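You operate a simulated robot arm through the tools that you are given. There is no shell and no other tool. Be economical: measure what you need, move in short steps, check, and stop when the job is done.

Carry out the task below with a simulated two-armed robot. There is one attempt and no reset: what you move stays moved.

Task
Hold the small teal pail on the top of the near bench steady with one hand and put the cream driver in it with the other.

Only the result counts: the job must be done as asked and must still hold three seconds after the hand-in. Knocking over, shifting, dropping, spilling or breaking anything else fails it.

Robot
Two 7-joint arms with two-finger parallel grippers on one trunk, on a base that drives. Base frame: it is fixed to the floor where the robot stands at the start and does not move with it; the origin is under the middle of the robot, x ahead of it, y to its left, z up; the surface under the hand at the start is at about z = 80. Lengths are in cm, angles in degrees, forces in N, time in s.
The left shoulder is at the start at [5, 18.7, 103.5], the right one opposite. With the tool pointing down near the work surface each hand reaches from about 10 to 66 cm from the robot's upright axis, wherever it stands, measured 20 degrees to its own side. Places, roughly: small teal pail [-100, 125, 75]. Payload 3.43 kg a hand.
The tool frame of a hand sits at the grasp point between the pads (the TCP): z along the fingers, y along the line on which they close. The tips reach 3 cm beyond it. The gripper opens to 9.4 cm. The fingers are 2.8 cm wide and 1 cm thick; the gripper's body (5 by 9.6 cm) begins 5.5 cm behind the TCP.
Orientation is told as [roll, pitch, yaw] about the base's x, y, z axes, in that order, counted from this pose: with the fingers straight down and closing along the base's y, the tool's x points along the base's -x, its y along +y and its z along -z.

Tools
- The arms move only by the tool jog_arm. It takes "left_commands", "right_commands" or both (then of equal length, played together; a hand with none holds still); each is a list that holds one entry, the list of rows, each a list of 7 numbers: the shift along the tool's x, y, z in units of 25 mm (1.0 is 25 mm), then the turn, a rotation vector about the tool's x, y, z in units of 5 degrees (1.0 is 5 degrees), then the closure, from 0 (fully open) to 1 (shut). In form: [[[x, y, z, ax, ay, az, fingers], ...]]. A call has 1 to 8 rows; each row shifts and turns the commanded pose from where the row before left it, along the tool's axes as they then stand. A call with a number of a shift or a turn outside -1 to 1 is refused whole. A row lasts 0.2 s, in which the tool goes at most 5 cm and 8.6 degrees; a call with a longer step from one row to the next is refused whole, and so is a gripper value outside its range. Where a pose cannot be reached the arm comes as near as it can. A force on the tool above 40 N (or 10 N above the force at the start of the call, whichever is more), or a blocked arm, ends the call early, and 0.2 s more pass. Each finger travels about 15.3 cm/s and halts on what it meets, pressing with about 38 N; the grip force reading is that of the motor and also rises with nothing between the fingers. The clock runs only during rows and for 0.2 s after the last one: add rows that do not move to give the fingers time. The reply holds the time, the measured pose of the TCP, the force on the tool along the base axes, the opening and the grip force, in the units named above and with some noise, with the torque about the TCP (base axes, N m) and any sound that the robot's microphone picked up, and new pictures: "views" is both (left out), scene, wrist or none (wrist: the cameras of the hands that moved).
- Cameras (640 x 400 px; columns grow to the right, rows downward): "scene" is now at [14.12, -3.62, 121.05]; the picture's right is [-0.42, -0.91, 0.00], its down [-0.39, 0.18, -0.90] and it looks along [0.82, -0.38, -0.43] (base axes); focal length 248 px, centre (320, 200). "left" rides on the left gripper at [7.6, -1.4, -10.3] in its tool frame; the picture's right is [0.18, 0.98, 0.00], its down [-0.75, 0.14, -0.64] and it looks along [-0.63, 0.12, 0.77] (tool axes); focal length 243 px, centre (320, 200). "right" rides on the right gripper at [7.6, 1.4, -10.2] in its tool frame; the picture's right is [-0.18, 0.98, 0.00], its down [-0.75, -0.14, -0.64] and it looks along [-0.63, -0.12, 0.77] (tool axes); focal length 243 px, centre (320, 200). There is no depth. A picture from a camera that has moved, and an enlarged one, comes with that camera's place and axes in the base frame and with its lens.
- raise_lower(by): slides the trunk up (or, below 0, down) by that many cm; the arms and the scene camera ride with it, the base frame stays. It gives what a move gives, with no picture.
- drive_base(legs): drives the robot by 1 to 6 legs, each [ahead, left, turn to the left] in cm, cm and degrees, along the robot's own axes; the way and the turn of a leg run together, so that a leg with both is an arc; at most 150 cm and 180 degrees a leg. The arms and the cameras ride along, it lands a little off, and it stops where it bumps. It gives what a move gives, and a new picture of the scene camera.
- head_to(pan, tilt): turns the head with the scene camera to pan (to the left, within 80 degrees either way) and tilt (down, from -29 to 69), counted from straight ahead of the robot. It gives what a move gives, and a new picture of the scene camera.
- enlarge(camera, box): a new picture of the part [left, top, right, bottom] of that camera's present view, enlarged. No time passes.
- finish_job(): hands the job in; it is judged then, once.

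Go step by step. Nothing tells you exact positions but the pictures and the camera data: compare them with the known pose of the tool, close in by small moves and look again before you grip or let go. The budget is 120 turns and 260 pictures, counting those below and the enlarged ones. Unless the task says otherwise, let go and move clear before handing in.

The tools are called after "Request:" by a JSON object that holds its "fn" and its "kwargs". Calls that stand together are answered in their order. jog_arm: Moves the arms, as the interface text tells. Its arguments: {"type":"object","properties":{"left_commands":{"type":"array","items":{"type":"array","items":{"type":"array","items":{"type":"number"}}}},"right_commands":{"type":"array","items":{"type":"array","items":{"type":"array","items":{"type":"number"}}}},"views":{"type":"string","enum":["both","scene","wrist","none"]}},"required":[]} The other tools are called the same way: raise_lower (by) slides the trunk up or down; drive_base (legs) drives the base; head_to (pan, tilt) turns the head that bears the scene camera; enlarge (camera, box) takes an enlarged picture of a part of a camera's view; finish_job () hands the job in.

At the start:

```text
t: 0.0
left_position: [40.4, 0.93, 104.53]
left_tcp_rot: [0.1, 0.0, -0.1]
left_force: [-0.3, -0.4, -0.9]
left_moment: [-0.02, -0.01, -0.01]
left_opening: 9.38
left_grip_force: 0.1
right_position: [36.14, -39.57, 110.78]
right_tcp_rot: [0.0, 0.0, 0.0]
right_force: [0.2, 0.2, -0.8]
right_moment: [0.02, -0.02, 0.01]
right_opening: 9.4
right_grip_force: 0.1
trunk travel left (down, up): [-25.0, 18.2]
robot x, y, heading: [-0.15, -0.13, -0.1]
head pan, tilt: [-24.9, 25.5]
```

scene: 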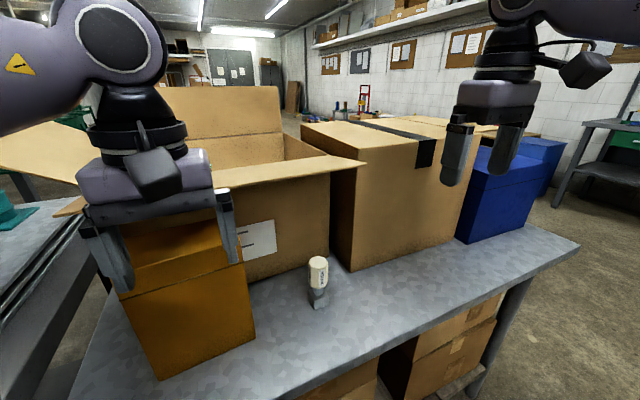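
right: 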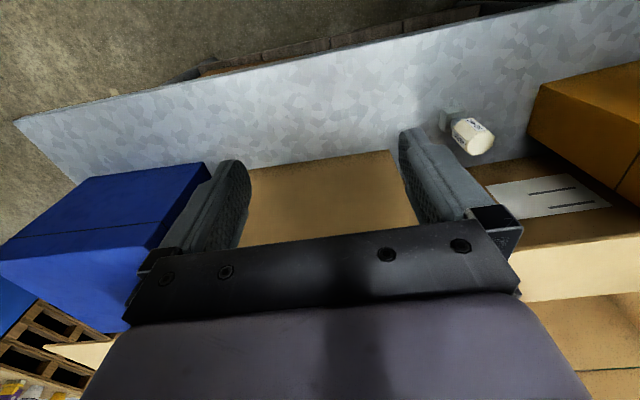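
left: 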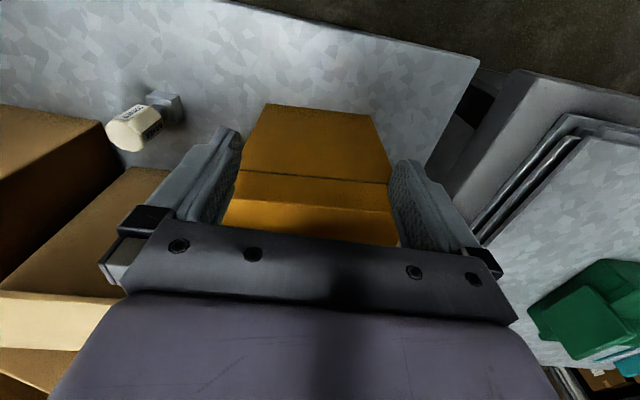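

I see a cream-headed object standing on the bench ahead between the boxes; the pail is behind me to the left. First I take a closer look at the object.

Request:
{"fn": "enlarge", "kwargs": {"camera": "scene", "box": [260, 230, 380, 330]}}

Request:
{"fn": "enlarge", "kwargs": {"camera": "right", "box": [400, 70, 540, 180]}}

Request:
{"fn": "enlarge", "kwargs": {"camera": "left", "box": [80, 60, 240, 180]}}

```text
4.00 times, centred on (320, 280) of scene
camera zoom: at [14.12, -3.62, 121.05], right [-0.42, -0.91, 0.0], down [-0.39, 0.18, -0.9], along [0.82, -0.38, -0.43], focal length 991 px, centre (320, -120)
```

zoom: 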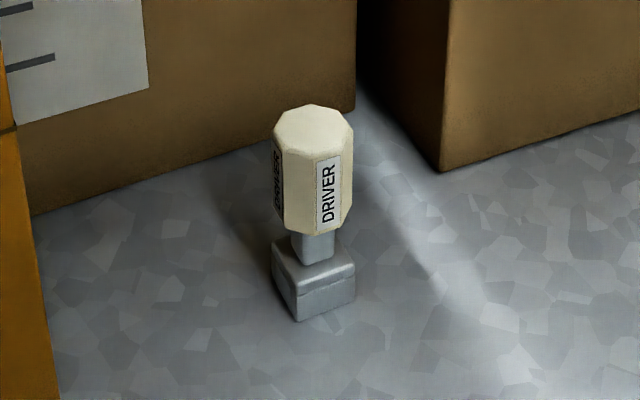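

```text
3.64 times, centred on (470, 125) of right
camera zoom: at [28.56, -38.07, 121.18], right [0.18, 0.98, 0.0], down [0.75, -0.14, 0.64], along [0.63, -0.12, -0.77], focal length 882 px, centre (-226, 473)
```

zoom: 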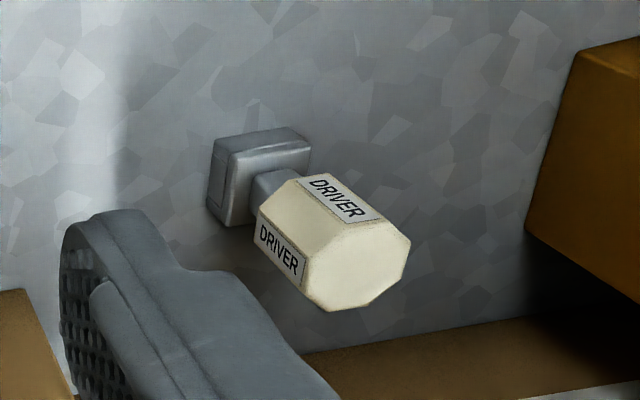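

```text
3.33 times, centred on (160, 120) of left
camera zoom: at [32.71, -0.59, 114.91], right [-0.18, 0.98, 0.0], down [0.75, 0.14, 0.64], along [0.63, 0.12, -0.77], focal length 809 px, centre (853, 467)
```

zoom: 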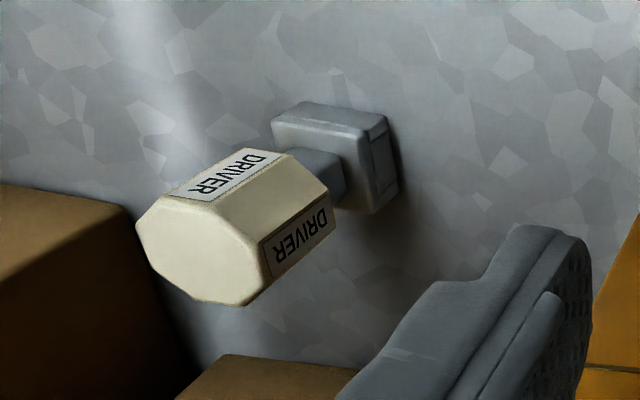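

The driver stands upright with its top at about [47.4, -19, 91]. Before I reach in I want to know where the open box's flap hangs, so I enlarge both wrist views and look from a different head angle.

Request:
{"fn": "enlarge", "kwargs": {"camera": "right", "box": [440, 80, 640, 400]}}

Request:
{"fn": "enlarge", "kwargs": {"camera": "left", "box": [0, 80, 240, 400]}}

Request:
{"fn": "head_to", "kwargs": {"pan": -10, "tilt": 45}}

```text
1.25 times, centred on (540, 240) of right
camera zoom: at [28.56, -38.07, 121.18], right [0.18, 0.98, 0.0], down [0.75, -0.14, 0.64], along [0.63, -0.12, -0.77], focal length 303 px, centre (45, 150)
```

zoom: 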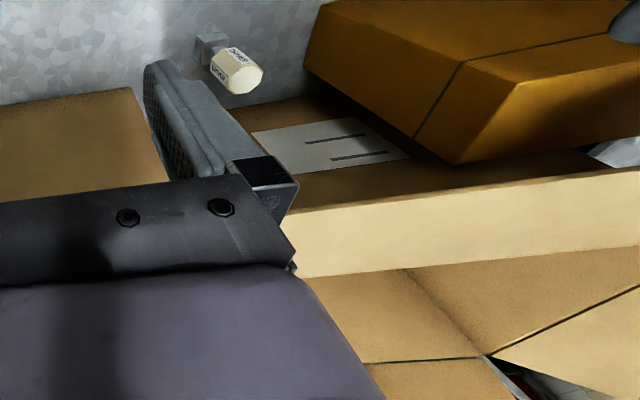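

```text
1.25 times, centred on (120, 240) of left
camera zoom: at [32.71, -0.59, 114.91], right [-0.18, 0.98, 0.0], down [0.75, 0.14, 0.64], along [0.63, 0.12, -0.77], focal length 303 px, centre (570, 150)
```

zoom: 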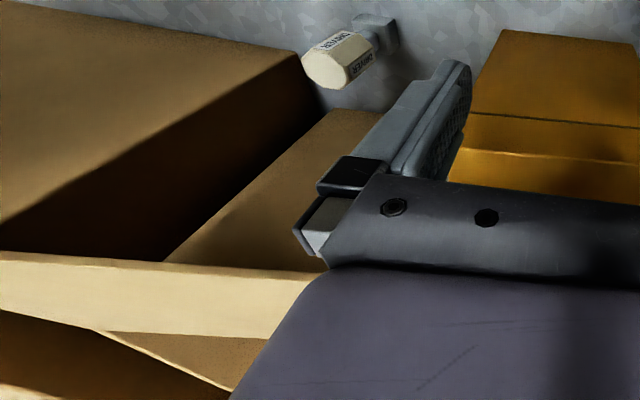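

```text
t: 0.8
left_position: [40.33, 0.96, 104.56]
left_tcp_rot: [0.0, 0.0, 0.0]
left_force: [0.7, 0.2, -0.3]
left_moment: [0.0, 0.03, 0.01]
left_opening: 9.4
left_grip_force: 0.0
right_position: [36.24, -39.5, 110.7]
right_tcp_rot: [0.0, 0.0, 0.0]
right_force: [-0.1, 0.0, -0.3]
right_moment: [0.01, -0.05, 0.02]
right_opening: 9.37
right_grip_force: 0.0
trunk travel left (down, up): [-25.0, 18.2]
robot x, y, heading: [0.13, -0.18, -0.0]
head pan, tilt: [-10.0, 45.0]
camera scene: at [13.78, -1.17, 118.09], right [-0.17, -0.98, 0.0], down [-0.7, 0.12, -0.71], along [0.7, -0.12, -0.71], focal length 248 px, centre (320, 200)
```

scene: 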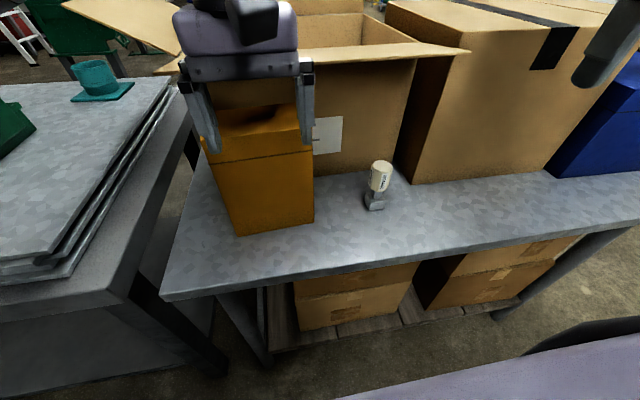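

The open box's front flap overhangs the driver: its edge is at about x=47, z=108. I will therefore come in tilted with the right hand, fingers forward and down, and start by pulling back, tilting and moving inward.

Request:
{"fn": "jog_arm", "kwargs": {"right_commands": [[[0.5, 0.5, 0, 0, -1, 0, 0], [0.5, 0.5, 0, 0, -1, 0, 0], [0.5, 0.5, 0, 0, -1, 0, 0], [0.5, 0.5, 0, 0, -1, 0, 0], [0.5, 0.5, 0, 0, -1, 0, 0], [0.5, 0.5, 0, 0, -1, 0, 0], [0.5, 0.5, 0, 0, -1, 0, 0], [0.5, 0.5, 0, 0, -1, 0, 0]]]}}

```text
t: 2.6
left_position: [40.25, 0.82, 104.57]
left_tcp_rot: [0.0, -0.1, 0.0]
left_force: [-0.8, 0.6, 0.1]
left_moment: [-0.01, 0.0, 0.02]
left_opening: 9.39
left_grip_force: 0.0
right_position: [27.14, -29.46, 108.05]
right_tcp_rot: [0.0, -40.0, -0.1]
right_force: [-0.4, 0.5, 0.2]
right_moment: [0.01, -0.02, 0.02]
right_opening: 9.4
right_grip_force: 0.1
right hand out of reach, approached as far as the arm can: row 8
trunk travel left (down, up): [-25.0, 18.2]
robot x, y, heading: [0.18, 0.01, 0.2]
head pan, tilt: [-10.0, 45.0]
camera scene: at [13.77, -1.16, 118.08], right [-0.17, -0.98, 0.0], down [-0.7, 0.12, -0.71], along [0.7, -0.12, -0.71], focal length 248 px, centre (320, 200)
camera right: at [14.71, -28.12, 111.08], right [0.14, 0.98, 0.12], down [0.16, -0.14, 0.98], along [0.98, -0.12, -0.18], focal length 243 px, centre (320, 200)
```

scene: 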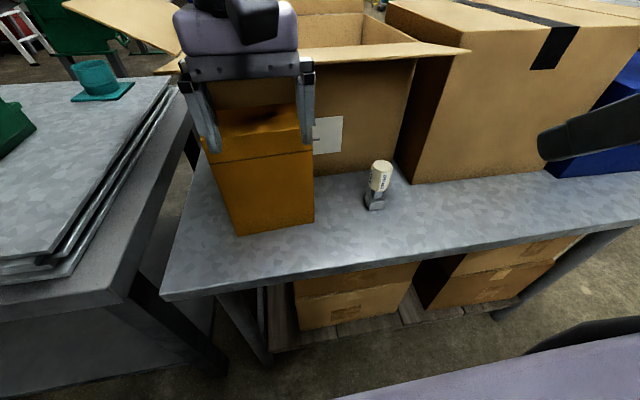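
right: 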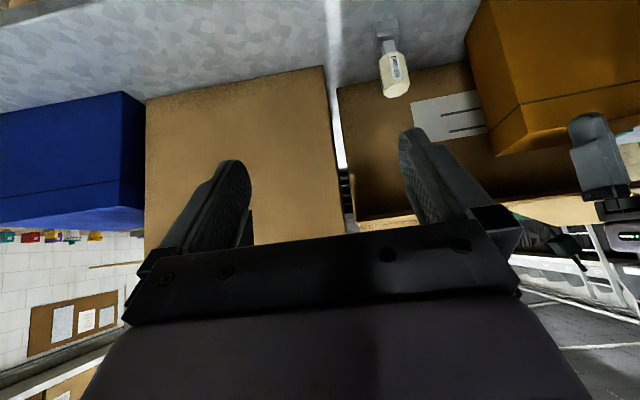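

The arm is folded near its inner limit, so I back the base off 10 cm before reaching in. Nothing near the robot has been touched.

Request:
{"fn": "drive_base", "kwargs": {"legs": [[-10, 0, 0]]}}

```text
t: 3.8
left_position: [29.95, 0.78, 104.63]
left_tcp_rot: [0.1, 0.1, -0.1]
left_force: [-0.5, 0.8, 0.1]
left_moment: [-0.04, 0.0, 0.02]
left_opening: 9.41
left_grip_force: 0.1
right_position: [16.79, -29.57, 108.09]
right_tcp_rot: [0.0, -39.9, -0.1]
right_force: [0.1, 0.1, 0.7]
right_moment: [-0.03, 0.01, 0.0]
right_opening: 9.39
right_grip_force: 0.1
trunk travel left (down, up): [-25.0, 18.2]
robot x, y, heading: [-10.41, 0.06, -0.1]
head pan, tilt: [-10.0, 45.0]
camera scene: at [3.41, -1.18, 118.09], right [-0.18, -0.98, 0.0], down [-0.7, 0.12, -0.71], along [0.7, -0.12, -0.71], focal length 248 px, centre (320, 200)
```

scene: 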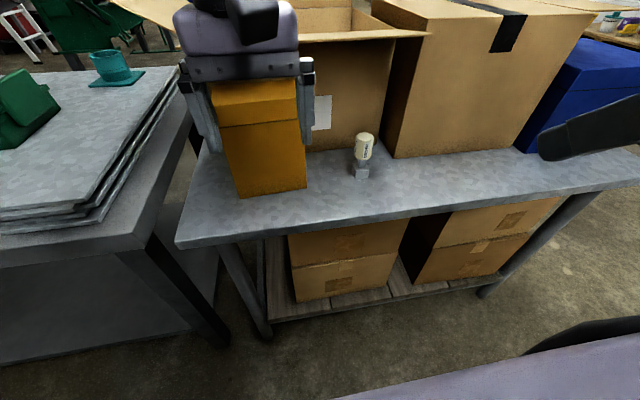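

I move the right hand forward and inward toward a pre-grasp pose behind the driver.

Request:
{"fn": "jog_arm", "kwargs": {"right_commands": [[[-0.5, 0.6, 1, 0, 0, 0, 0], [-0.5, 0.6, 1, 0, 0, 0, 0], [-0.5, 0.6, 1, 0, 0, 0, 0], [-0.5, 0.6, 1, 0, 0, 0, 0], [-0.5, 0.6, 1, 0, 0, 0, 0], [-0.5, 0.6, 1, 0, 0, 0, 0], [-0.5, 0.6, 1, 0, 0, 0, 0]]]}}

```text
t: 5.4
left_position: [30.08, 0.76, 104.48]
left_tcp_rot: [0.0, -0.1, -0.1]
left_force: [0.3, 0.1, -0.4]
left_moment: [-0.02, -0.01, 0.0]
left_opening: 9.38
left_grip_force: 0.1
right_position: [34.9, -18.92, 100.21]
right_tcp_rot: [0.1, -39.8, -0.1]
right_force: [-0.4, 0.2, 0.6]
right_moment: [0.02, 0.0, -0.01]
right_opening: 9.4
right_grip_force: 0.0
trunk travel left (down, up): [-25.0, 18.2]
robot x, y, heading: [-10.13, 0.18, 0.1]
head pan, tilt: [-10.0, 45.0]
camera scene: at [3.5, -1.19, 118.07], right [-0.18, -0.98, 0.0], down [-0.7, 0.12, -0.71], along [0.7, -0.12, -0.71], focal length 248 px, centre (320, 200)
camera right: at [22.48, -17.5, 103.35], right [0.14, 0.98, 0.12], down [0.17, -0.14, 0.98], along [0.98, -0.12, -0.18], focal length 243 px, centre (320, 200)
```

scene: 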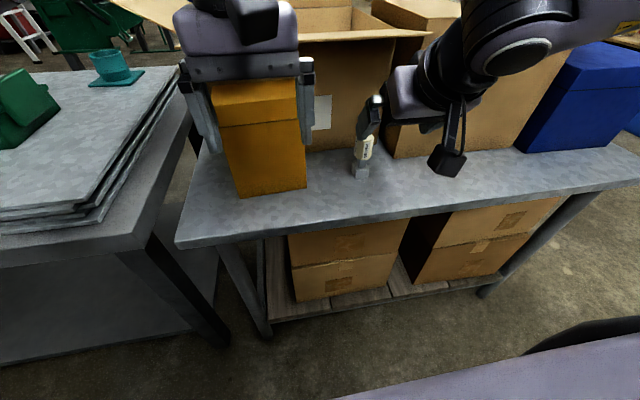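
right: 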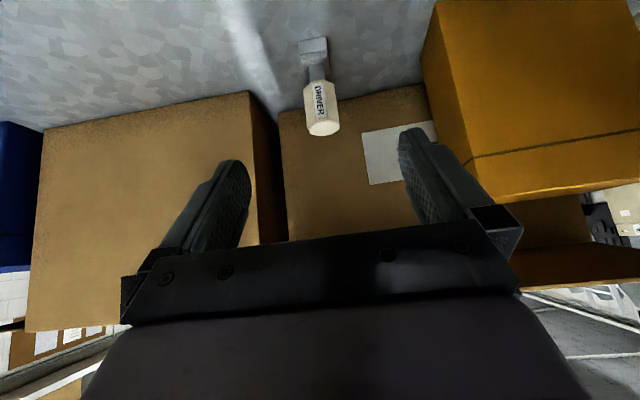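

The driver is centred between the fingers, at about [47.4, -19.2]. I advance most of the way along the fingers and look again.

Request:
{"fn": "jog_arm", "kwargs": {"right_commands": [[[-0.15, -0.02, 0.9, 0, 0, 0, 0], [-0.15, -0.02, 0.9, 0, 0, 0, 0], [-0.15, -0.02, 0.9, 0, 0, 0, 0], [-0.15, -0.02, 0.9, 0, 0, 0, 0], [-0.15, -0.02, 0.9, 0, 0, 0, 0]]]}}

Request:
{"fn": "enlarge", "kwargs": {"camera": "scene", "box": [300, 60, 460, 200]}}

```text
t: 6.6
left_position: [30.0, 1.03, 104.72]
left_tcp_rot: [0.1, 0.0, 0.0]
left_force: [-0.2, -0.7, 0.4]
left_moment: [0.02, 0.0, 0.0]
left_opening: 9.42
left_grip_force: 0.0
right_position: [43.61, -19.23, 92.51]
right_tcp_rot: [0.1, -40.0, -0.1]
right_force: [-0.9, 0.8, 0.2]
right_moment: [-0.01, -0.02, -0.02]
right_opening: 9.38
right_grip_force: 0.0
trunk travel left (down, up): [-25.0, 18.2]
robot x, y, heading: [-10.43, -0.09, -0.1]
head pan, tilt: [-10.0, 45.0]
camera scene: at [3.47, -1.18, 118.08], right [-0.18, -0.98, 0.0], down [-0.7, 0.12, -0.71], along [0.7, -0.12, -0.71], focal length 248 px, centre (320, 200)
camera right: at [31.15, -17.77, 95.74], right [0.14, 0.98, 0.12], down [0.17, -0.14, 0.98], along [0.98, -0.12, -0.18], focal length 243 px, centre (320, 200)
```

scene: 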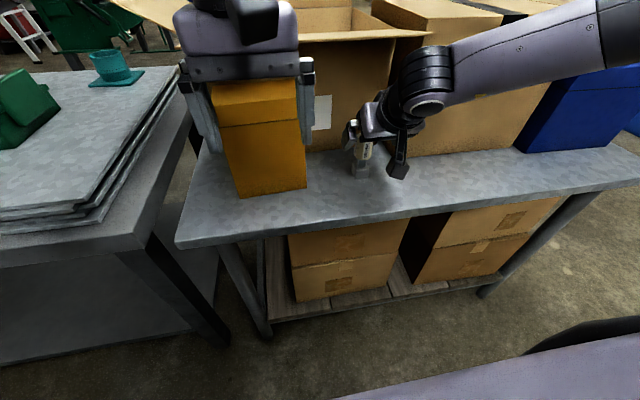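
right: 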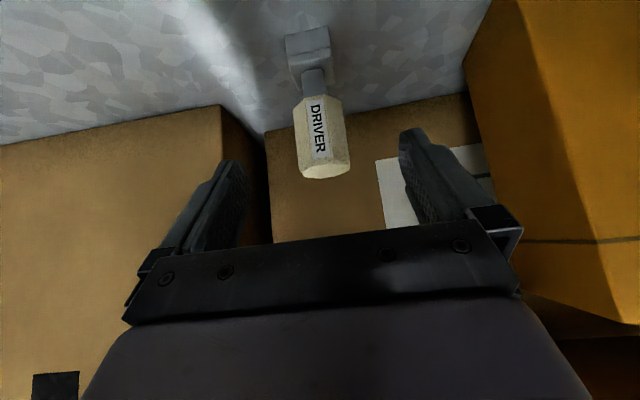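

```text
2.86 times, centred on (380, 130) of scene
camera zoom: at [3.47, -1.18, 118.08], right [-0.18, -0.98, 0.0], down [-0.7, 0.12, -0.71], along [0.7, -0.12, -0.71], focal length 708 px, centre (149, 400)
```

zoom: 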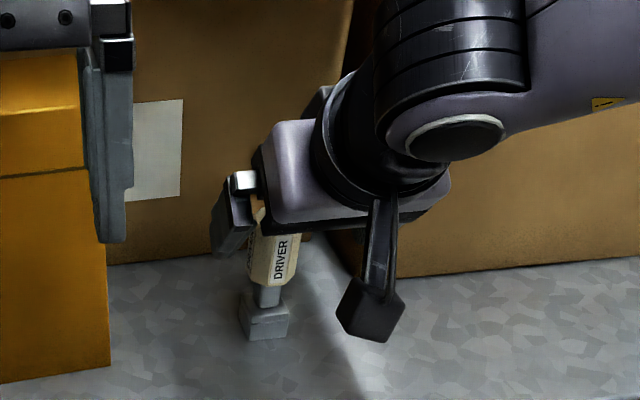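

The alignment holds, so I advance the last 5.7 cm so the pads straddle the handle, and look before closing.

Request:
{"fn": "jog_arm", "kwargs": {"right_commands": [[[-0.02, 0.02, 0.77, 0, 0, 0, 0], [-0.02, 0.02, 0.77, 0, 0, 0, 0], [-0.02, 0.02, 0.75, 0, 0, 0, 0], [0, 0, 0, 0, 0, 0, 0]]], "views": "wrist"}}

Request:
{"fn": "enlarge", "kwargs": {"camera": "scene", "box": [300, 60, 460, 200]}}

```text
t: 7.6
left_position: [29.92, 0.93, 104.63]
left_tcp_rot: [0.1, 0.0, -0.1]
left_force: [0.0, -0.1, 0.2]
left_moment: [0.01, -0.01, 0.02]
left_opening: 9.41
left_grip_force: 0.0
right_position: [47.35, -19.13, 88.52]
right_tcp_rot: [0.0, -39.8, -0.1]
right_force: [-0.5, -0.8, 0.6]
right_moment: [-0.02, -0.03, 0.0]
right_opening: 9.41
right_grip_force: 0.1
trunk travel left (down, up): [-25.0, 18.2]
robot x, y, heading: [-10.39, 0.19, 0.1]
head pan, tilt: [-10.0, 45.0]
camera right: at [34.92, -17.81, 91.62], right [0.14, 0.98, 0.12], down [0.17, -0.14, 0.98], along [0.98, -0.12, -0.18], focal length 243 px, centre (320, 200)
```

right: 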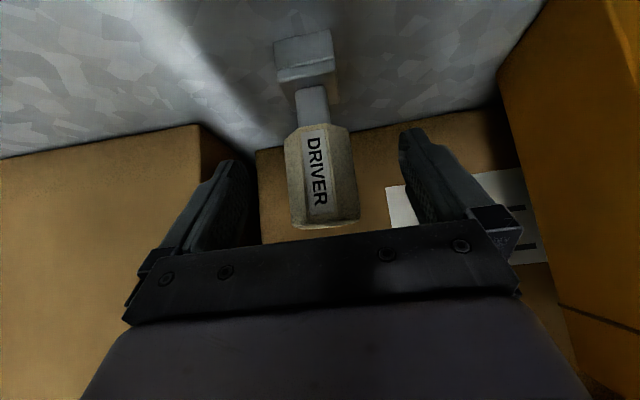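

```text
2.86 times, centred on (380, 130) of scene
camera zoom: at [3.45, -1.18, 118.08], right [-0.18, -0.98, 0.0], down [-0.7, 0.12, -0.71], along [0.7, -0.12, -0.71], focal length 708 px, centre (149, 400)
```

zoom: 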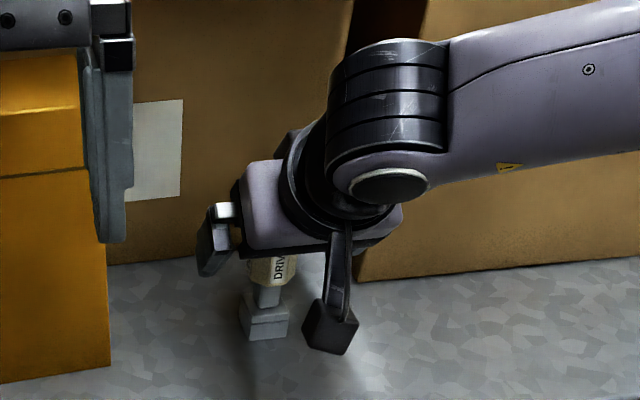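

The handle is centred on the grasp point, so I close the right gripper.

Request:
{"fn": "jog_arm", "kwargs": {"right_commands": [[[0, 0, 0, 0, 0, 0, 0.3], [0, 0, 0, 0, 0, 0, 0.6], [0, 0, 0, 0, 0, 0, 1], [0, 0, 0, 0, 0, 0, 1]]], "views": "wrist"}}

```text
t: 8.6
left_position: [30.05, 0.83, 104.65]
left_tcp_rot: [0.0, 0.0, -0.2]
left_force: [0.1, -0.2, -0.8]
left_moment: [0.0, 0.02, 0.0]
left_opening: 9.38
left_grip_force: 0.0
right_position: [47.37, -19.14, 88.48]
right_tcp_rot: [0.1, -39.9, -0.2]
right_force: [0.1, 0.6, -0.5]
right_moment: [-0.01, -0.05, 0.01]
right_opening: 3.96
right_grip_force: 37.8
trunk travel left (down, up): [-25.0, 18.2]
robot x, y, heading: [-10.68, -0.11, -0.2]
head pan, tilt: [-10.0, 45.0]
camera right: at [34.9, -17.79, 91.63], right [0.14, 0.98, 0.12], down [0.17, -0.14, 0.98], along [0.98, -0.12, -0.18], focal length 243 px, centre (320, 200)
```

right: 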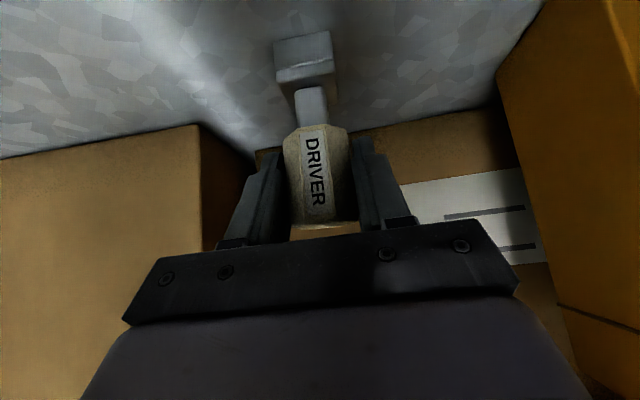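

The driver is gripped at 3.96 cm. I lift it slightly, then withdraw up and back, away from the flap.

Request:
{"fn": "jog_arm", "kwargs": {"right_commands": [[[-0.3, 0, -0.35, 0, 0, 0, 1], [-0.3, 0, -0.35, 0, 0, 0, 1], [0, 0, -0.8, 0, 0, 0, 1], [0, 0, -0.8, 0, 0, 0, 1], [0.2, 0, -0.9, 0, 0, 0, 1], [0.2, 0, -0.9, 0, 0, 0, 1], [0.2, 0, -0.9, 0, 0, 0, 1], [0.2, 0, -0.9, 0, 0, 0, 1]]]}}

```text
t: 10.4
left_position: [30.07, 0.82, 104.55]
left_tcp_rot: [0.1, 0.0, -0.1]
left_force: [0.1, 0.2, -0.3]
left_moment: [0.02, 0.02, -0.01]
left_opening: 9.37
left_grip_force: 0.0
right_position: [37.34, -19.15, 99.39]
right_tcp_rot: [0.0, -39.9, -0.1]
right_force: [-0.8, 1.1, -1.2]
right_moment: [0.01, 0.02, -0.03]
right_opening: 3.96
right_grip_force: 38.1
trunk travel left (down, up): [-25.0, 18.2]
robot x, y, heading: [-10.5, 0.21, 0.0]
head pan, tilt: [-10.0, 45.0]
camera scene: at [3.43, -1.18, 118.08], right [-0.18, -0.98, 0.0], down [-0.7, 0.12, -0.71], along [0.7, -0.12, -0.71], focal length 248 px, centre (320, 200)
camera right: at [24.93, -17.8, 102.47], right [0.14, 0.98, 0.12], down [0.17, -0.14, 0.98], along [0.98, -0.12, -0.18], focal length 243 px, centre (320, 200)
```

scene: 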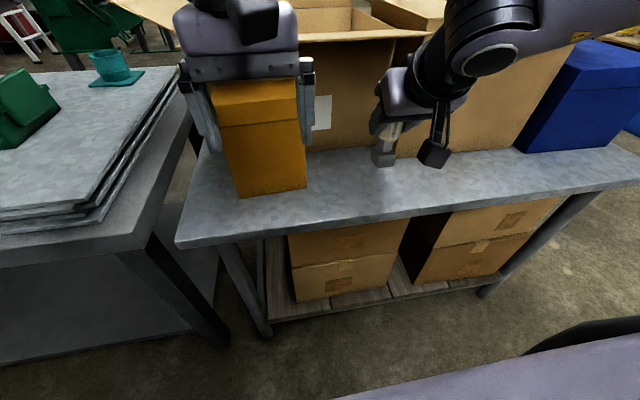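
right: 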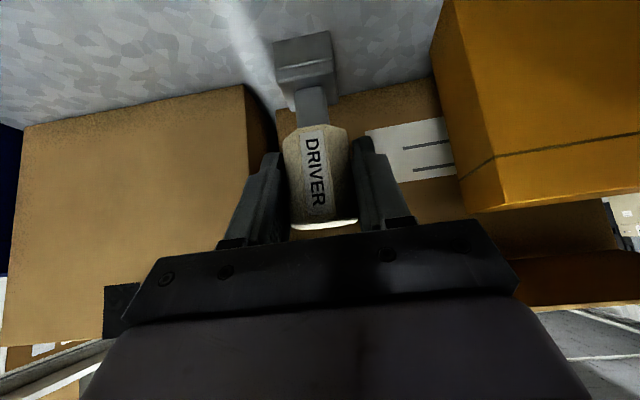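

The driver is lifted clean. Now I turn the head far left to see the way toward the pail.

Request:
{"fn": "head_to", "kwargs": {"pan": 80, "tilt": 25}}

Request:
{"fn": "head_to", "kwargs": {"pan": -80, "tilt": 25}}

```text
t: 12.1
left_position: [30.01, 0.93, 104.46]
left_tcp_rot: [0.0, 0.0, -0.1]
left_force: [0.0, -0.4, -1.2]
left_moment: [0.0, 0.02, 0.02]
left_opening: 9.43
left_grip_force: 0.2
right_position: [37.45, -19.22, 99.36]
right_tcp_rot: [0.0, -39.9, -0.1]
right_force: [-0.3, 1.2, -1.8]
right_moment: [-0.02, -0.01, -0.02]
right_opening: 3.96
right_grip_force: 38.1
trunk travel left (down, up): [-25.0, 18.2]
robot x, y, heading: [-10.23, -0.2, -0.3]
head pan, tilt: [80.0, 25.0]
camera scene: at [-2.93, 9.31, 121.14], right [0.98, -0.18, 0.0], down [-0.07, -0.42, -0.91], along [0.16, 0.89, -0.42], focal length 248 px, centre (320, 200)
```

scene: 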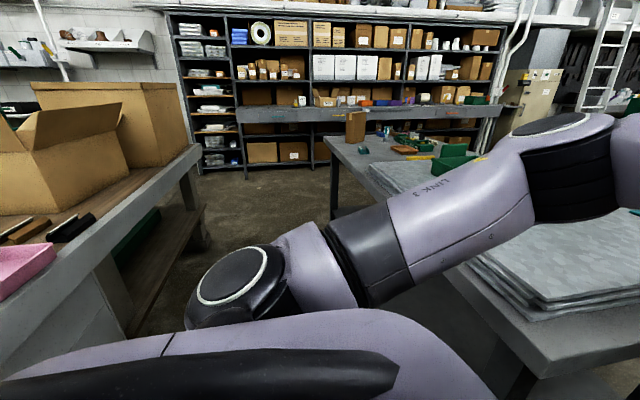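

```text
t: 14.5
left_position: [30.0, 0.87, 104.38]
left_tcp_rot: [0.0, 0.0, -0.1]
left_force: [0.4, 0.6, 0.6]
left_moment: [0.02, -0.01, 0.04]
left_opening: 9.4
left_grip_force: 0.0
right_position: [37.47, -19.16, 99.44]
right_tcp_rot: [0.0, -40.0, -0.1]
right_force: [0.7, -0.4, -0.7]
right_moment: [0.0, 0.01, -0.02]
right_opening: 3.98
right_grip_force: 37.5
trunk travel left (down, up): [-25.0, 18.2]
robot x, y, heading: [-10.24, 0.38, -0.0]
head pan, tilt: [-80.0, 25.0]
camera scene: at [-2.96, -8.83, 121.14], right [-0.98, -0.17, 0.0], down [-0.07, 0.42, -0.91], along [0.16, -0.89, -0.42], focal length 248 px, centre (320, 200)
```

scene: 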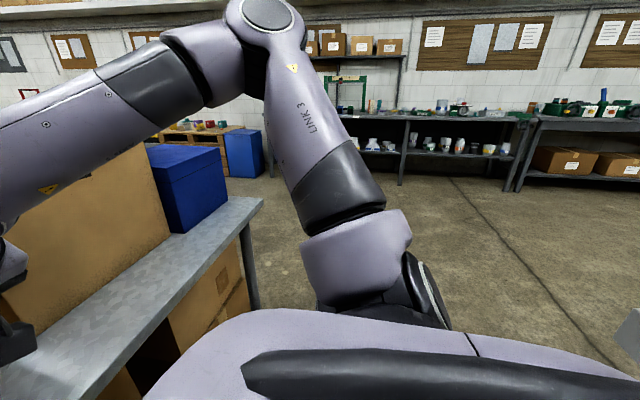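

To the left there is a corridor, with another bench (open boxes, pink tray) along x≈-60; the pail should be on it. I pull the right hand in a little and turn left in place to look.

Request:
{"fn": "jog_arm", "kwargs": {"right_commands": [[[0.76, 0, -0.64, 0, 0, 0, 1], [0.76, 0, -0.64, 0, 0, 0, 1], [0.76, 0, -0.64, 0, 0, 0, 1], [0.76, 0, -0.64, 0, 0, 0, 1]]], "views": "none"}}

Request:
{"fn": "head_to", "kwargs": {"pan": 60, "tilt": 30}}

Request:
{"fn": "drive_base", "kwargs": {"legs": [[0, 0, 80]]}}

```text
t: 15.5
left_position: [29.97, 0.91, 104.55]
left_tcp_rot: [-0.1, -0.1, -0.1]
left_force: [0.1, -0.3, -0.4]
left_moment: [0.01, 0.02, 0.01]
left_opening: 9.39
left_grip_force: 0.0
right_position: [27.38, -18.82, 99.25]
right_tcp_rot: [0.0, -39.9, -0.2]
right_force: [-0.7, -0.2, -0.1]
right_moment: [-0.02, 0.01, 0.02]
right_opening: 3.96
right_grip_force: 38.5
trunk travel left (down, up): [-25.0, 18.2]
robot x, y, heading: [-10.51, -0.14, -0.2]
head pan, tilt: [-80.0, 25.0]
```

```text
t: 17.7
left_position: [30.03, 0.91, 104.45]
left_tcp_rot: [0.1, -0.1, -0.1]
left_force: [-0.4, 0.2, -0.2]
left_moment: [0.02, 0.0, 0.03]
left_opening: 9.39
left_grip_force: 0.1
right_position: [27.45, -18.82, 99.38]
right_tcp_rot: [0.0, -39.9, 0.0]
right_force: [0.4, 0.3, -1.4]
right_moment: [0.02, 0.0, -0.01]
right_opening: 3.98
right_grip_force: 38.4
trunk travel left (down, up): [-25.0, 18.2]
robot x, y, heading: [-10.48, 0.33, 0.0]
head pan, tilt: [60.0, 30.0]
camera scene: at [-0.01, 8.07, 120.34], right [0.86, -0.5, 0.0], down [-0.25, -0.43, -0.87], along [0.43, 0.75, -0.5], focal length 248 px, centre (320, 200)
```

scene: 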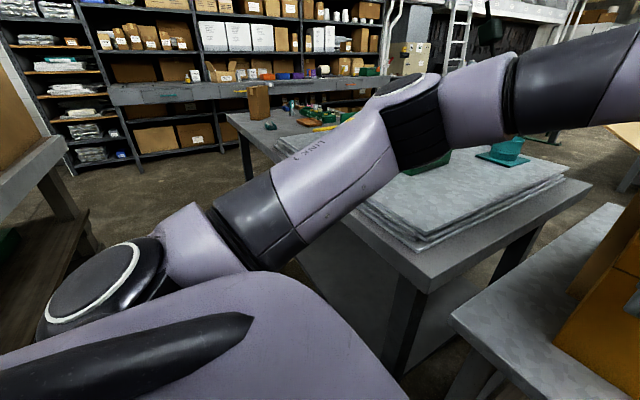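

```text
t: 21.6
left_position: [-3.96, 39.94, 104.53]
left_tcp_rot: [0.0, 0.0, 79.7]
left_force: [-0.2, 0.0, 0.2]
left_moment: [0.0, 0.0, 0.01]
left_opening: 9.43
left_grip_force: 0.2
right_position: [14.94, 33.79, 99.36]
right_tcp_rot: [0.0, -39.9, 79.8]
right_force: [-0.5, -0.5, -1.7]
right_moment: [-0.03, 0.01, 0.01]
right_opening: 3.95
right_grip_force: 38.1
trunk travel left (down, up): [-25.0, 18.2]
robot x, y, heading: [-10.54, -0.08, 79.6]
head pan, tilt: [60.0, 30.0]
camera scene: at [-16.25, 11.87, 120.34], right [0.65, 0.76, 0.0], down [0.38, -0.32, -0.87], along [-0.66, 0.56, -0.5], focal length 248 px, centre (320, 200)
```

scene: 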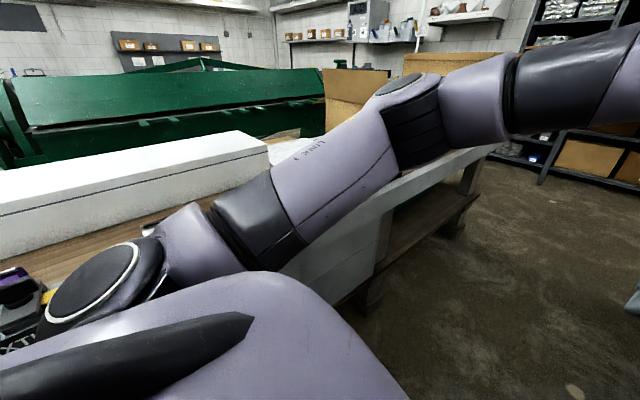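

The left arm blocks the view of the bench. I look from another pan angle.

Request:
{"fn": "head_to", "kwargs": {"pan": 25, "tilt": 20}}

```text
t: 22.6
left_position: [-3.94, 39.87, 104.46]
left_tcp_rot: [0.1, -0.1, 79.7]
left_force: [-0.3, 0.6, 0.6]
left_moment: [-0.03, -0.01, -0.01]
left_opening: 9.4
left_grip_force: 0.1
right_position: [14.99, 33.81, 99.36]
right_tcp_rot: [0.0, -39.8, 79.7]
right_force: [-0.3, 0.3, -1.6]
right_moment: [-0.03, 0.03, -0.03]
right_opening: 3.97
right_grip_force: 38.1
trunk travel left (down, up): [-25.0, 18.2]
robot x, y, heading: [-10.29, -0.3, 79.6]
head pan, tilt: [25.0, 20.0]
camera scene: at [-11.71, 15.02, 121.94], right [0.97, 0.25, 0.0], down [0.09, -0.33, -0.94], along [-0.24, 0.91, -0.34], focal length 248 px, centre (320, 200)
```

scene: 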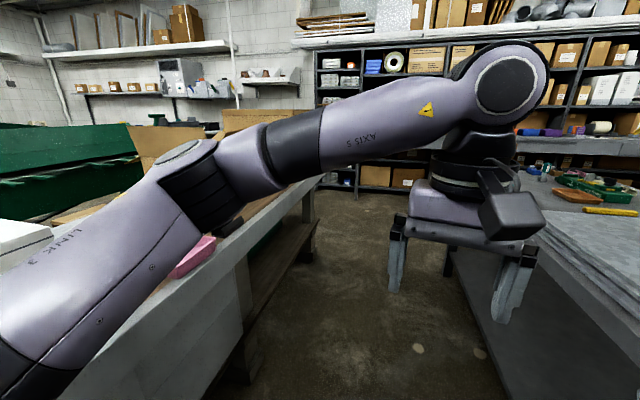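

The near bench edge is at x≈-67, so I drive up the corridor to beside the pail and turn part way, looking there.

Request:
{"fn": "drive_base", "kwargs": {"legs": [[0, 0, 12], [60, 0, 0]]}}

Request:
{"fn": "head_to", "kwargs": {"pan": 50, "tilt": 25}}

```text
t: 26.8
left_position: [-14.2, 101.08, 104.45]
left_tcp_rot: [0.0, 0.0, 91.8]
left_force: [-0.2, -0.2, 0.7]
left_moment: [0.0, -0.03, -0.02]
left_opening: 9.4
left_grip_force: 0.1
right_position: [5.65, 99.08, 99.41]
right_tcp_rot: [-0.1, -39.8, 91.8]
right_force: [-0.5, 0.4, -1.2]
right_moment: [-0.01, -0.01, 0.0]
right_opening: 3.95
right_grip_force: 37.5
trunk travel left (down, up): [-25.0, 18.2]
robot x, y, heading: [-12.2, 60.95, 92.0]
head pan, tilt: [25.0, 20.0]
camera scene: at [-16.55, 75.19, 121.94], right [0.89, 0.45, 0.0], down [0.15, -0.31, -0.94], along [-0.42, 0.84, -0.34], focal length 248 px, centre (320, 200)
```

scene: 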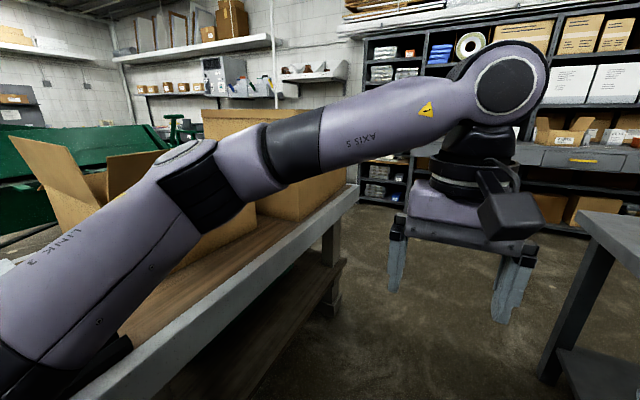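

```text
t: 27.6
left_position: [-14.2, 101.11, 104.61]
left_tcp_rot: [0.1, 0.0, 91.8]
left_force: [1.1, 0.2, 0.5]
left_moment: [0.0, -0.01, -0.01]
left_opening: 9.42
left_grip_force: 0.0
right_position: [5.61, 99.09, 99.35]
right_tcp_rot: [0.0, -39.9, 91.9]
right_force: [-0.1, 0.2, -0.7]
right_moment: [0.02, -0.01, 0.0]
right_opening: 3.97
right_grip_force: 38.2
trunk travel left (down, up): [-25.0, 18.2]
robot x, y, heading: [-11.99, 60.6, 91.8]
head pan, tilt: [50.0, 25.0]
camera scene: at [-19.59, 72.56, 121.14], right [0.62, 0.79, 0.0], down [0.33, -0.26, -0.91], along [-0.71, 0.56, -0.42], focal length 248 px, centre (320, 200)
```

scene: 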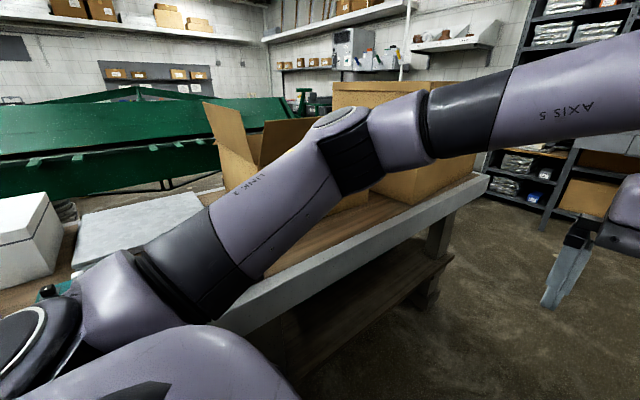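

The pail is hidden right behind the left arm's link. I turn the base further left.

Request:
{"fn": "drive_base", "kwargs": {"legs": [[0, 0, 60]]}}

Request:
{"fn": "head_to", "kwargs": {"pan": -15, "tilt": 25}}

```text
t: 30.8
left_position: [-48.79, 77.55, 104.51]
left_tcp_rot: [0.0, 0.0, 154.1]
left_force: [-0.5, -0.1, 0.7]
left_moment: [-0.01, 0.01, 0.0]
left_opening: 9.42
left_grip_force: 0.1
right_position: [-37.87, 94.32, 99.37]
right_tcp_rot: [0.1, -40.0, 154.1]
right_force: [0.4, -0.9, -2.1]
right_moment: [0.01, -0.01, -0.04]
right_opening: 3.97
right_grip_force: 38.4
trunk travel left (down, up): [-25.0, 18.2]
robot x, y, heading: [-12.27, 60.58, 154.2]
head pan, tilt: [50.0, 25.0]
camera scene: at [-25.85, 59.81, 121.14], right [-0.41, 0.91, 0.0], down [0.39, 0.17, -0.91], along [-0.83, -0.37, -0.42], focal length 248 px, centre (320, 200)
```

scene: 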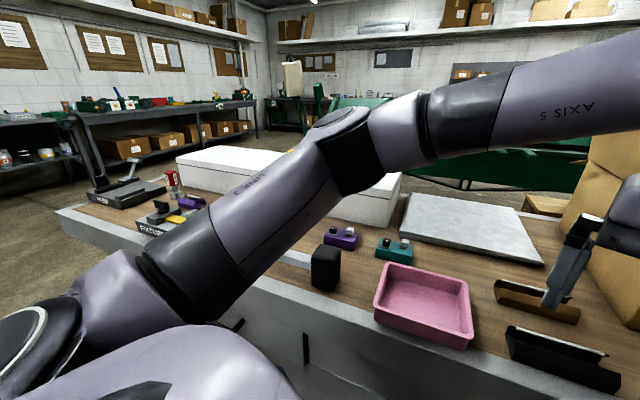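

```text
t: 32.1
left_position: [-48.81, 77.5, 104.56]
left_tcp_rot: [0.0, 0.0, 154.1]
left_force: [0.1, 0.6, 0.3]
left_moment: [0.01, 0.02, 0.01]
left_opening: 9.37
left_grip_force: 0.1
right_position: [-37.91, 94.23, 99.34]
right_tcp_rot: [0.1, -39.9, 154.1]
right_force: [-0.8, -0.2, -1.4]
right_moment: [-0.02, -0.02, -0.02]
right_opening: 3.96
right_grip_force: 37.6
trunk travel left (down, up): [-25.0, 18.2]
robot x, y, heading: [-11.57, 60.84, 153.7]
head pan, tilt: [-15.0, 25.0]
camera scene: at [-24.4, 69.6, 121.14], right [0.65, 0.76, 0.0], down [0.32, -0.28, -0.91], along [-0.69, 0.59, -0.42], focal length 248 px, centre (320, 200)
```

scene: 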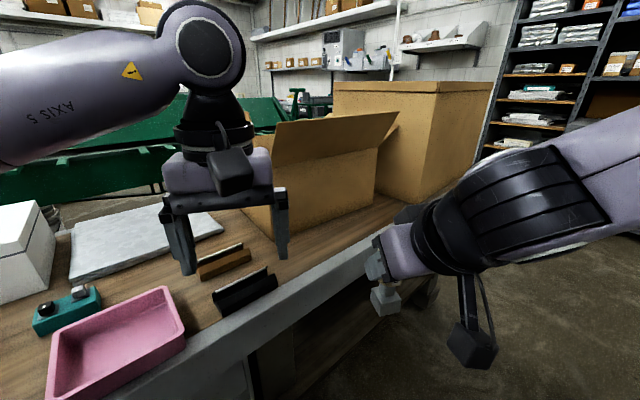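

An open carton stands at about the place given for the pail. I raise the trunk to look into and around it.

Request:
{"fn": "raise_lower", "kwargs": {"by": 18}}

Request:
{"fn": "drive_base", "kwargs": {"legs": [[0, -40, 0]]}}

```text
t: 34.1
left_position: [-48.8, 77.58, 122.61]
left_tcp_rot: [0.0, 0.0, 154.1]
left_force: [-0.3, 0.3, -0.7]
left_moment: [-0.02, 0.02, -0.01]
left_opening: 9.41
left_grip_force: 0.1
right_position: [-37.93, 94.27, 117.31]
right_tcp_rot: [0.0, -39.9, 154.1]
right_force: [0.4, -0.2, -2.4]
right_moment: [0.0, 0.03, 0.0]
right_opening: 3.95
right_grip_force: 38.0
trunk travel left (down, up): [-43.0, 0.2]
robot x, y, heading: [-12.28, 61.16, 154.2]
head pan, tilt: [-15.0, 25.0]
```

```text
t: 38.3
left_position: [-30.95, 114.51, 122.62]
left_tcp_rot: [-0.1, 0.1, 154.5]
left_force: [-0.4, -0.2, -0.6]
left_moment: [-0.04, 0.0, 0.01]
left_opening: 9.41
left_grip_force: 0.1
right_position: [-20.13, 131.16, 117.26]
right_tcp_rot: [0.1, -39.9, 154.5]
right_force: [0.6, 0.0, -1.4]
right_moment: [0.0, 0.02, 0.01]
right_opening: 3.97
right_grip_force: 38.4
trunk travel left (down, up): [-43.0, 0.2]
robot x, y, heading: [5.97, 97.9, 154.5]
head pan, tilt: [-15.0, 25.0]
camera scene: at [-6.55, 106.61, 139.14], right [0.65, 0.76, 0.0], down [0.32, -0.28, -0.91], along [-0.69, 0.59, -0.42], focal length 248 px, centre (320, 200)
```

scene: 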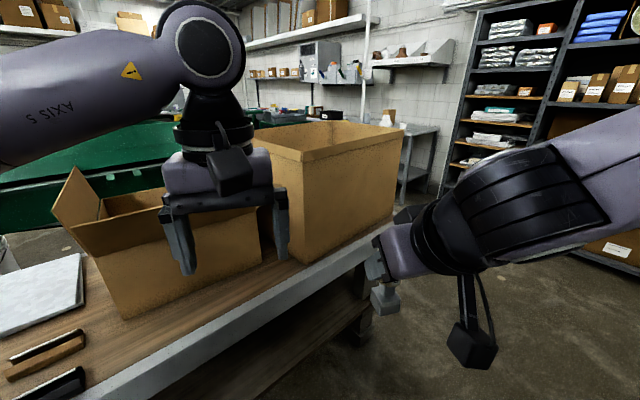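

The pail must be in or behind the open carton. I face the bench squarely to look.

Request:
{"fn": "drive_base", "kwargs": {"legs": [[0, 0, 26]]}}

Request:
{"fn": "head_to", "kwargs": {"pan": -10, "tilt": 35}}

```text
t: 40.0
left_position: [-34.73, 96.65, 122.58]
left_tcp_rot: [0.0, 0.0, -179.8]
left_force: [-0.4, 0.0, -0.5]
left_moment: [-0.05, 0.01, 0.0]
left_opening: 9.39
left_grip_force: 0.0
right_position: [-32.02, 116.52, 117.38]
right_tcp_rot: [0.0, -39.9, -179.8]
right_force: [0.4, 0.9, -1.6]
right_moment: [0.0, -0.02, -0.01]
right_opening: 3.95
right_grip_force: 38.3
trunk travel left (down, up): [-43.0, 0.2]
robot x, y, heading: [5.66, 97.95, -179.9]
head pan, tilt: [-15.0, 25.0]
camera scene: at [-9.05, 100.37, 139.14], right [0.26, 0.97, 0.0], down [0.41, -0.11, -0.91], along [-0.88, 0.23, -0.42], focal length 248 px, centre (320, 200)
```

scene: 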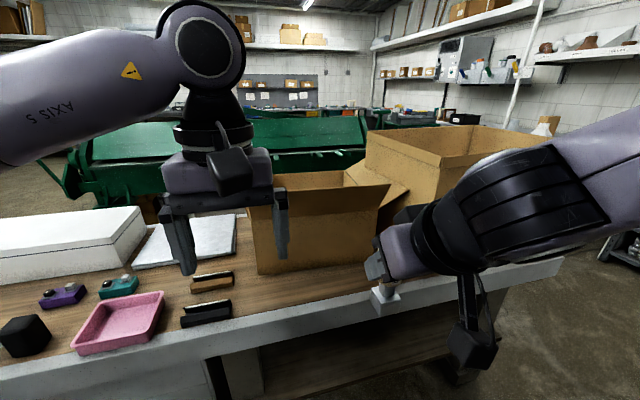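

```text
t: 40.7
left_position: [-34.63, 96.74, 122.53]
left_tcp_rot: [0.0, 0.0, -179.8]
left_force: [0.3, -0.4, -0.2]
left_moment: [-0.01, 0.01, 0.02]
left_opening: 9.39
left_grip_force: 0.2
right_position: [-32.13, 116.59, 117.23]
right_tcp_rot: [-0.1, -39.9, -179.8]
right_force: [-0.6, 0.3, -2.1]
right_moment: [0.0, -0.02, 0.0]
right_opening: 3.97
right_grip_force: 37.8
trunk travel left (down, up): [-43.0, 0.2]
robot x, y, heading: [5.75, 97.93, -179.7]
head pan, tilt: [-10.0, 35.0]
camera scene: at [-8.81, 99.54, 137.57], right [0.17, 0.99, 0.0], down [0.56, -0.1, -0.82], along [-0.81, 0.14, -0.57], focal length 248 px, centre (320, 200)
```

scene: 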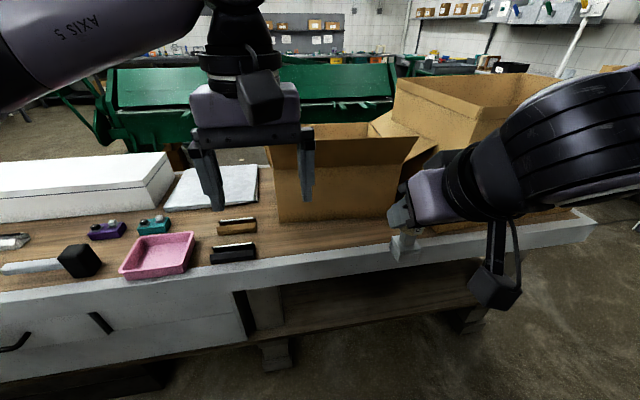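

The open carton's front face is at about x=-92, y 96 to 140, so the pail is probably inside it. I shift the left hand left out of view and drive closer to see in.

Request:
{"fn": "jog_arm", "kwargs": {"left_commands": [[[0.3, 1, 0, 0, 0, 0, 0], [0.3, 1, 0, 0, 0, 0, 0], [0.3, 1, 0, 0, 0, 0, 0], [0.3, 1, 0, 0, 0, 0, 0], [0, 1, 0, 0, 0, 0, 0], [0, 1, 0, 0, 0, 0, 0], [0, 1, 0, 0, 0, 0, 0], [0, 1, 0, 0, 0, 0, 0]]], "views": "none"}}

Request:
{"fn": "drive_base", "kwargs": {"legs": [[22, 0, 0]]}}

Request:
{"fn": "head_to", "kwargs": {"pan": -15, "tilt": 40}}

```text
t: 42.5
left_position: [-31.47, 76.77, 122.58]
left_tcp_rot: [-0.1, 0.0, -179.8]
left_force: [0.7, -0.6, -0.7]
left_moment: [0.02, 0.01, 0.0]
left_opening: 9.41
left_grip_force: 0.1
right_position: [-32.01, 116.44, 117.26]
right_tcp_rot: [0.1, -39.9, -179.8]
right_force: [0.1, 0.5, -1.1]
right_moment: [0.02, -0.01, -0.03]
right_opening: 3.99
right_grip_force: 37.7
trunk travel left (down, up): [-43.0, 0.2]
robot x, y, heading: [5.38, 97.85, -179.6]
head pan, tilt: [-10.0, 35.0]
```

```text
t: 44.2
left_position: [-52.75, 76.67, 122.6]
left_tcp_rot: [0.0, 0.0, -179.7]
left_force: [-0.3, -0.4, 0.7]
left_moment: [0.0, 0.0, -0.02]
left_opening: 9.4
left_grip_force: 0.1
right_position: [-53.51, 116.32, 117.29]
right_tcp_rot: [0.0, -39.8, -179.7]
right_force: [-0.4, 0.0, -1.5]
right_moment: [-0.02, -0.04, -0.01]
right_opening: 3.96
right_grip_force: 38.0
trunk travel left (down, up): [-43.0, 0.2]
robot x, y, heading: [-15.41, 97.81, -179.5]
head pan, tilt: [-10.0, 35.0]
camera scene: at [-30.27, 99.41, 137.55], right [0.17, 0.99, 0.0], down [0.57, -0.1, -0.82], along [-0.81, 0.14, -0.57], focal length 248 px, centre (320, 200)
```

scene: 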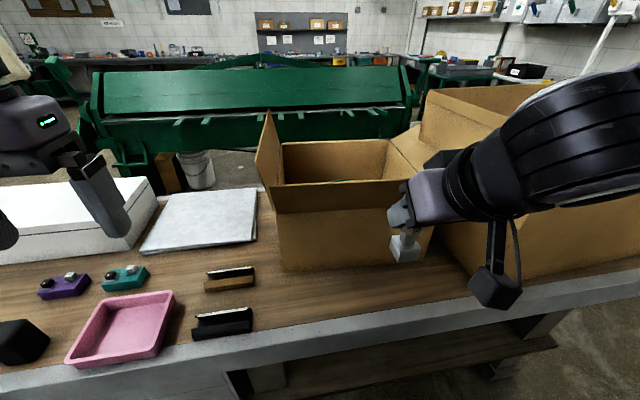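

```text
t: 44.9
left_position: [-52.77, 76.62, 122.64]
left_tcp_rot: [0.0, -0.1, -179.8]
left_force: [0.0, -0.5, 0.0]
left_moment: [-0.01, 0.01, 0.05]
left_opening: 9.41
left_grip_force: 0.0
right_position: [-53.54, 116.35, 117.31]
right_tcp_rot: [0.0, -40.0, -179.7]
right_force: [0.1, -1.1, -0.5]
right_moment: [-0.02, -0.02, -0.01]
right_opening: 3.99
right_grip_force: 38.2
trunk travel left (down, up): [-43.0, 0.2]
robot x, y, heading: [-15.39, 97.6, -179.7]
head pan, tilt: [-15.0, 40.0]
camera scene: at [-29.72, 100.08, 136.81], right [0.25, 0.97, 0.0], down [0.62, -0.16, -0.77], along [-0.74, 0.19, -0.64], focal length 248 px, centre (320, 200)
```

scene: 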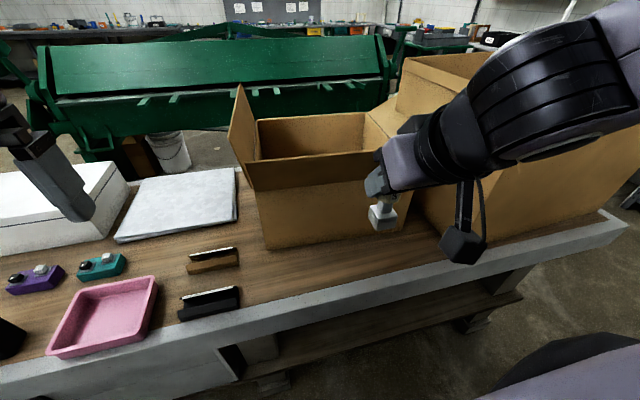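

A teal sliver shows inside the carton, so the pail is in there. I move the right hand aside and get closer for a steeper look.

Request:
{"fn": "jog_arm", "kwargs": {"right_commands": [[[0, -1, 0, 0, 0, 0, 1], [0, -1, 0, 0, 0, 0, 1], [0, -1, 0, 0, 0, 0, 1], [0, -1, 0, 0, 0, 0, 1], [0, -1, 0, 0, 0, 0, 1], [0, -1, 0, 0, 0, 0, 1]]], "views": "none"}}

Request:
{"fn": "drive_base", "kwargs": {"legs": [[10, 0, 0]]}}

```text
t: 46.3
left_position: [-52.73, 76.62, 122.64]
left_tcp_rot: [0.0, -0.1, -179.6]
left_force: [0.4, 1.1, -0.7]
left_moment: [-0.03, -0.02, -0.02]
left_opening: 9.39
left_grip_force: 0.0
right_position: [-53.48, 131.7, 117.45]
right_tcp_rot: [0.0, -39.8, -179.6]
right_force: [0.9, 0.8, -0.8]
right_moment: [-0.03, 0.0, 0.04]
right_opening: 3.98
right_grip_force: 37.6
trunk travel left (down, up): [-43.0, 0.2]
robot x, y, heading: [-15.45, 97.58, -179.9]
head pan, tilt: [-15.0, 40.0]
```

```text
t: 47.4
left_position: [-62.6, 76.54, 122.52]
left_tcp_rot: [0.0, 0.0, -179.7]
left_force: [-0.8, 0.1, -1.1]
left_moment: [0.03, 0.02, -0.01]
left_opening: 9.4
left_grip_force: 0.2
right_position: [-63.4, 131.6, 117.38]
right_tcp_rot: [0.0, -40.0, -179.7]
right_force: [-0.3, 0.3, -0.9]
right_moment: [-0.01, -0.03, 0.01]
right_opening: 3.97
right_grip_force: 37.8
trunk travel left (down, up): [-43.0, 0.2]
robot x, y, heading: [-25.25, 97.62, -179.6]
head pan, tilt: [-15.0, 40.0]
camera scene: at [-39.63, 100.03, 136.8], right [0.25, 0.97, 0.0], down [0.62, -0.16, -0.77], along [-0.74, 0.19, -0.64], focal length 248 px, centre (320, 200)
```

scene: 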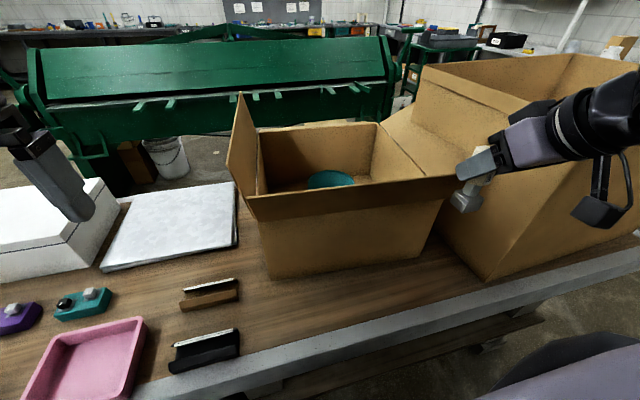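

The pail is inside the open carton, roughly centred at [-99, 118]. I enlarge to see its rim and handle.

Request:
{"fn": "enlarge", "kwargs": {"camera": "scene", "box": [220, 80, 480, 290]}}

```text
1.90 times, centred on (350, 185) of scene
camera zoom: at [-39.63, 100.03, 136.8], right [0.25, 0.97, 0.0], down [0.62, -0.16, -0.77], along [-0.74, 0.19, -0.64], focal length 472 px, centre (263, 229)
```

zoom: 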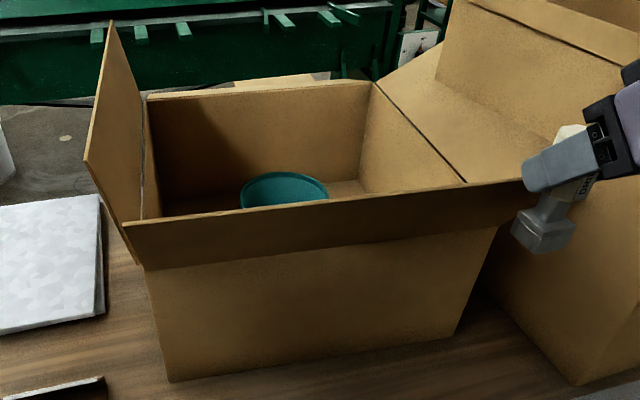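

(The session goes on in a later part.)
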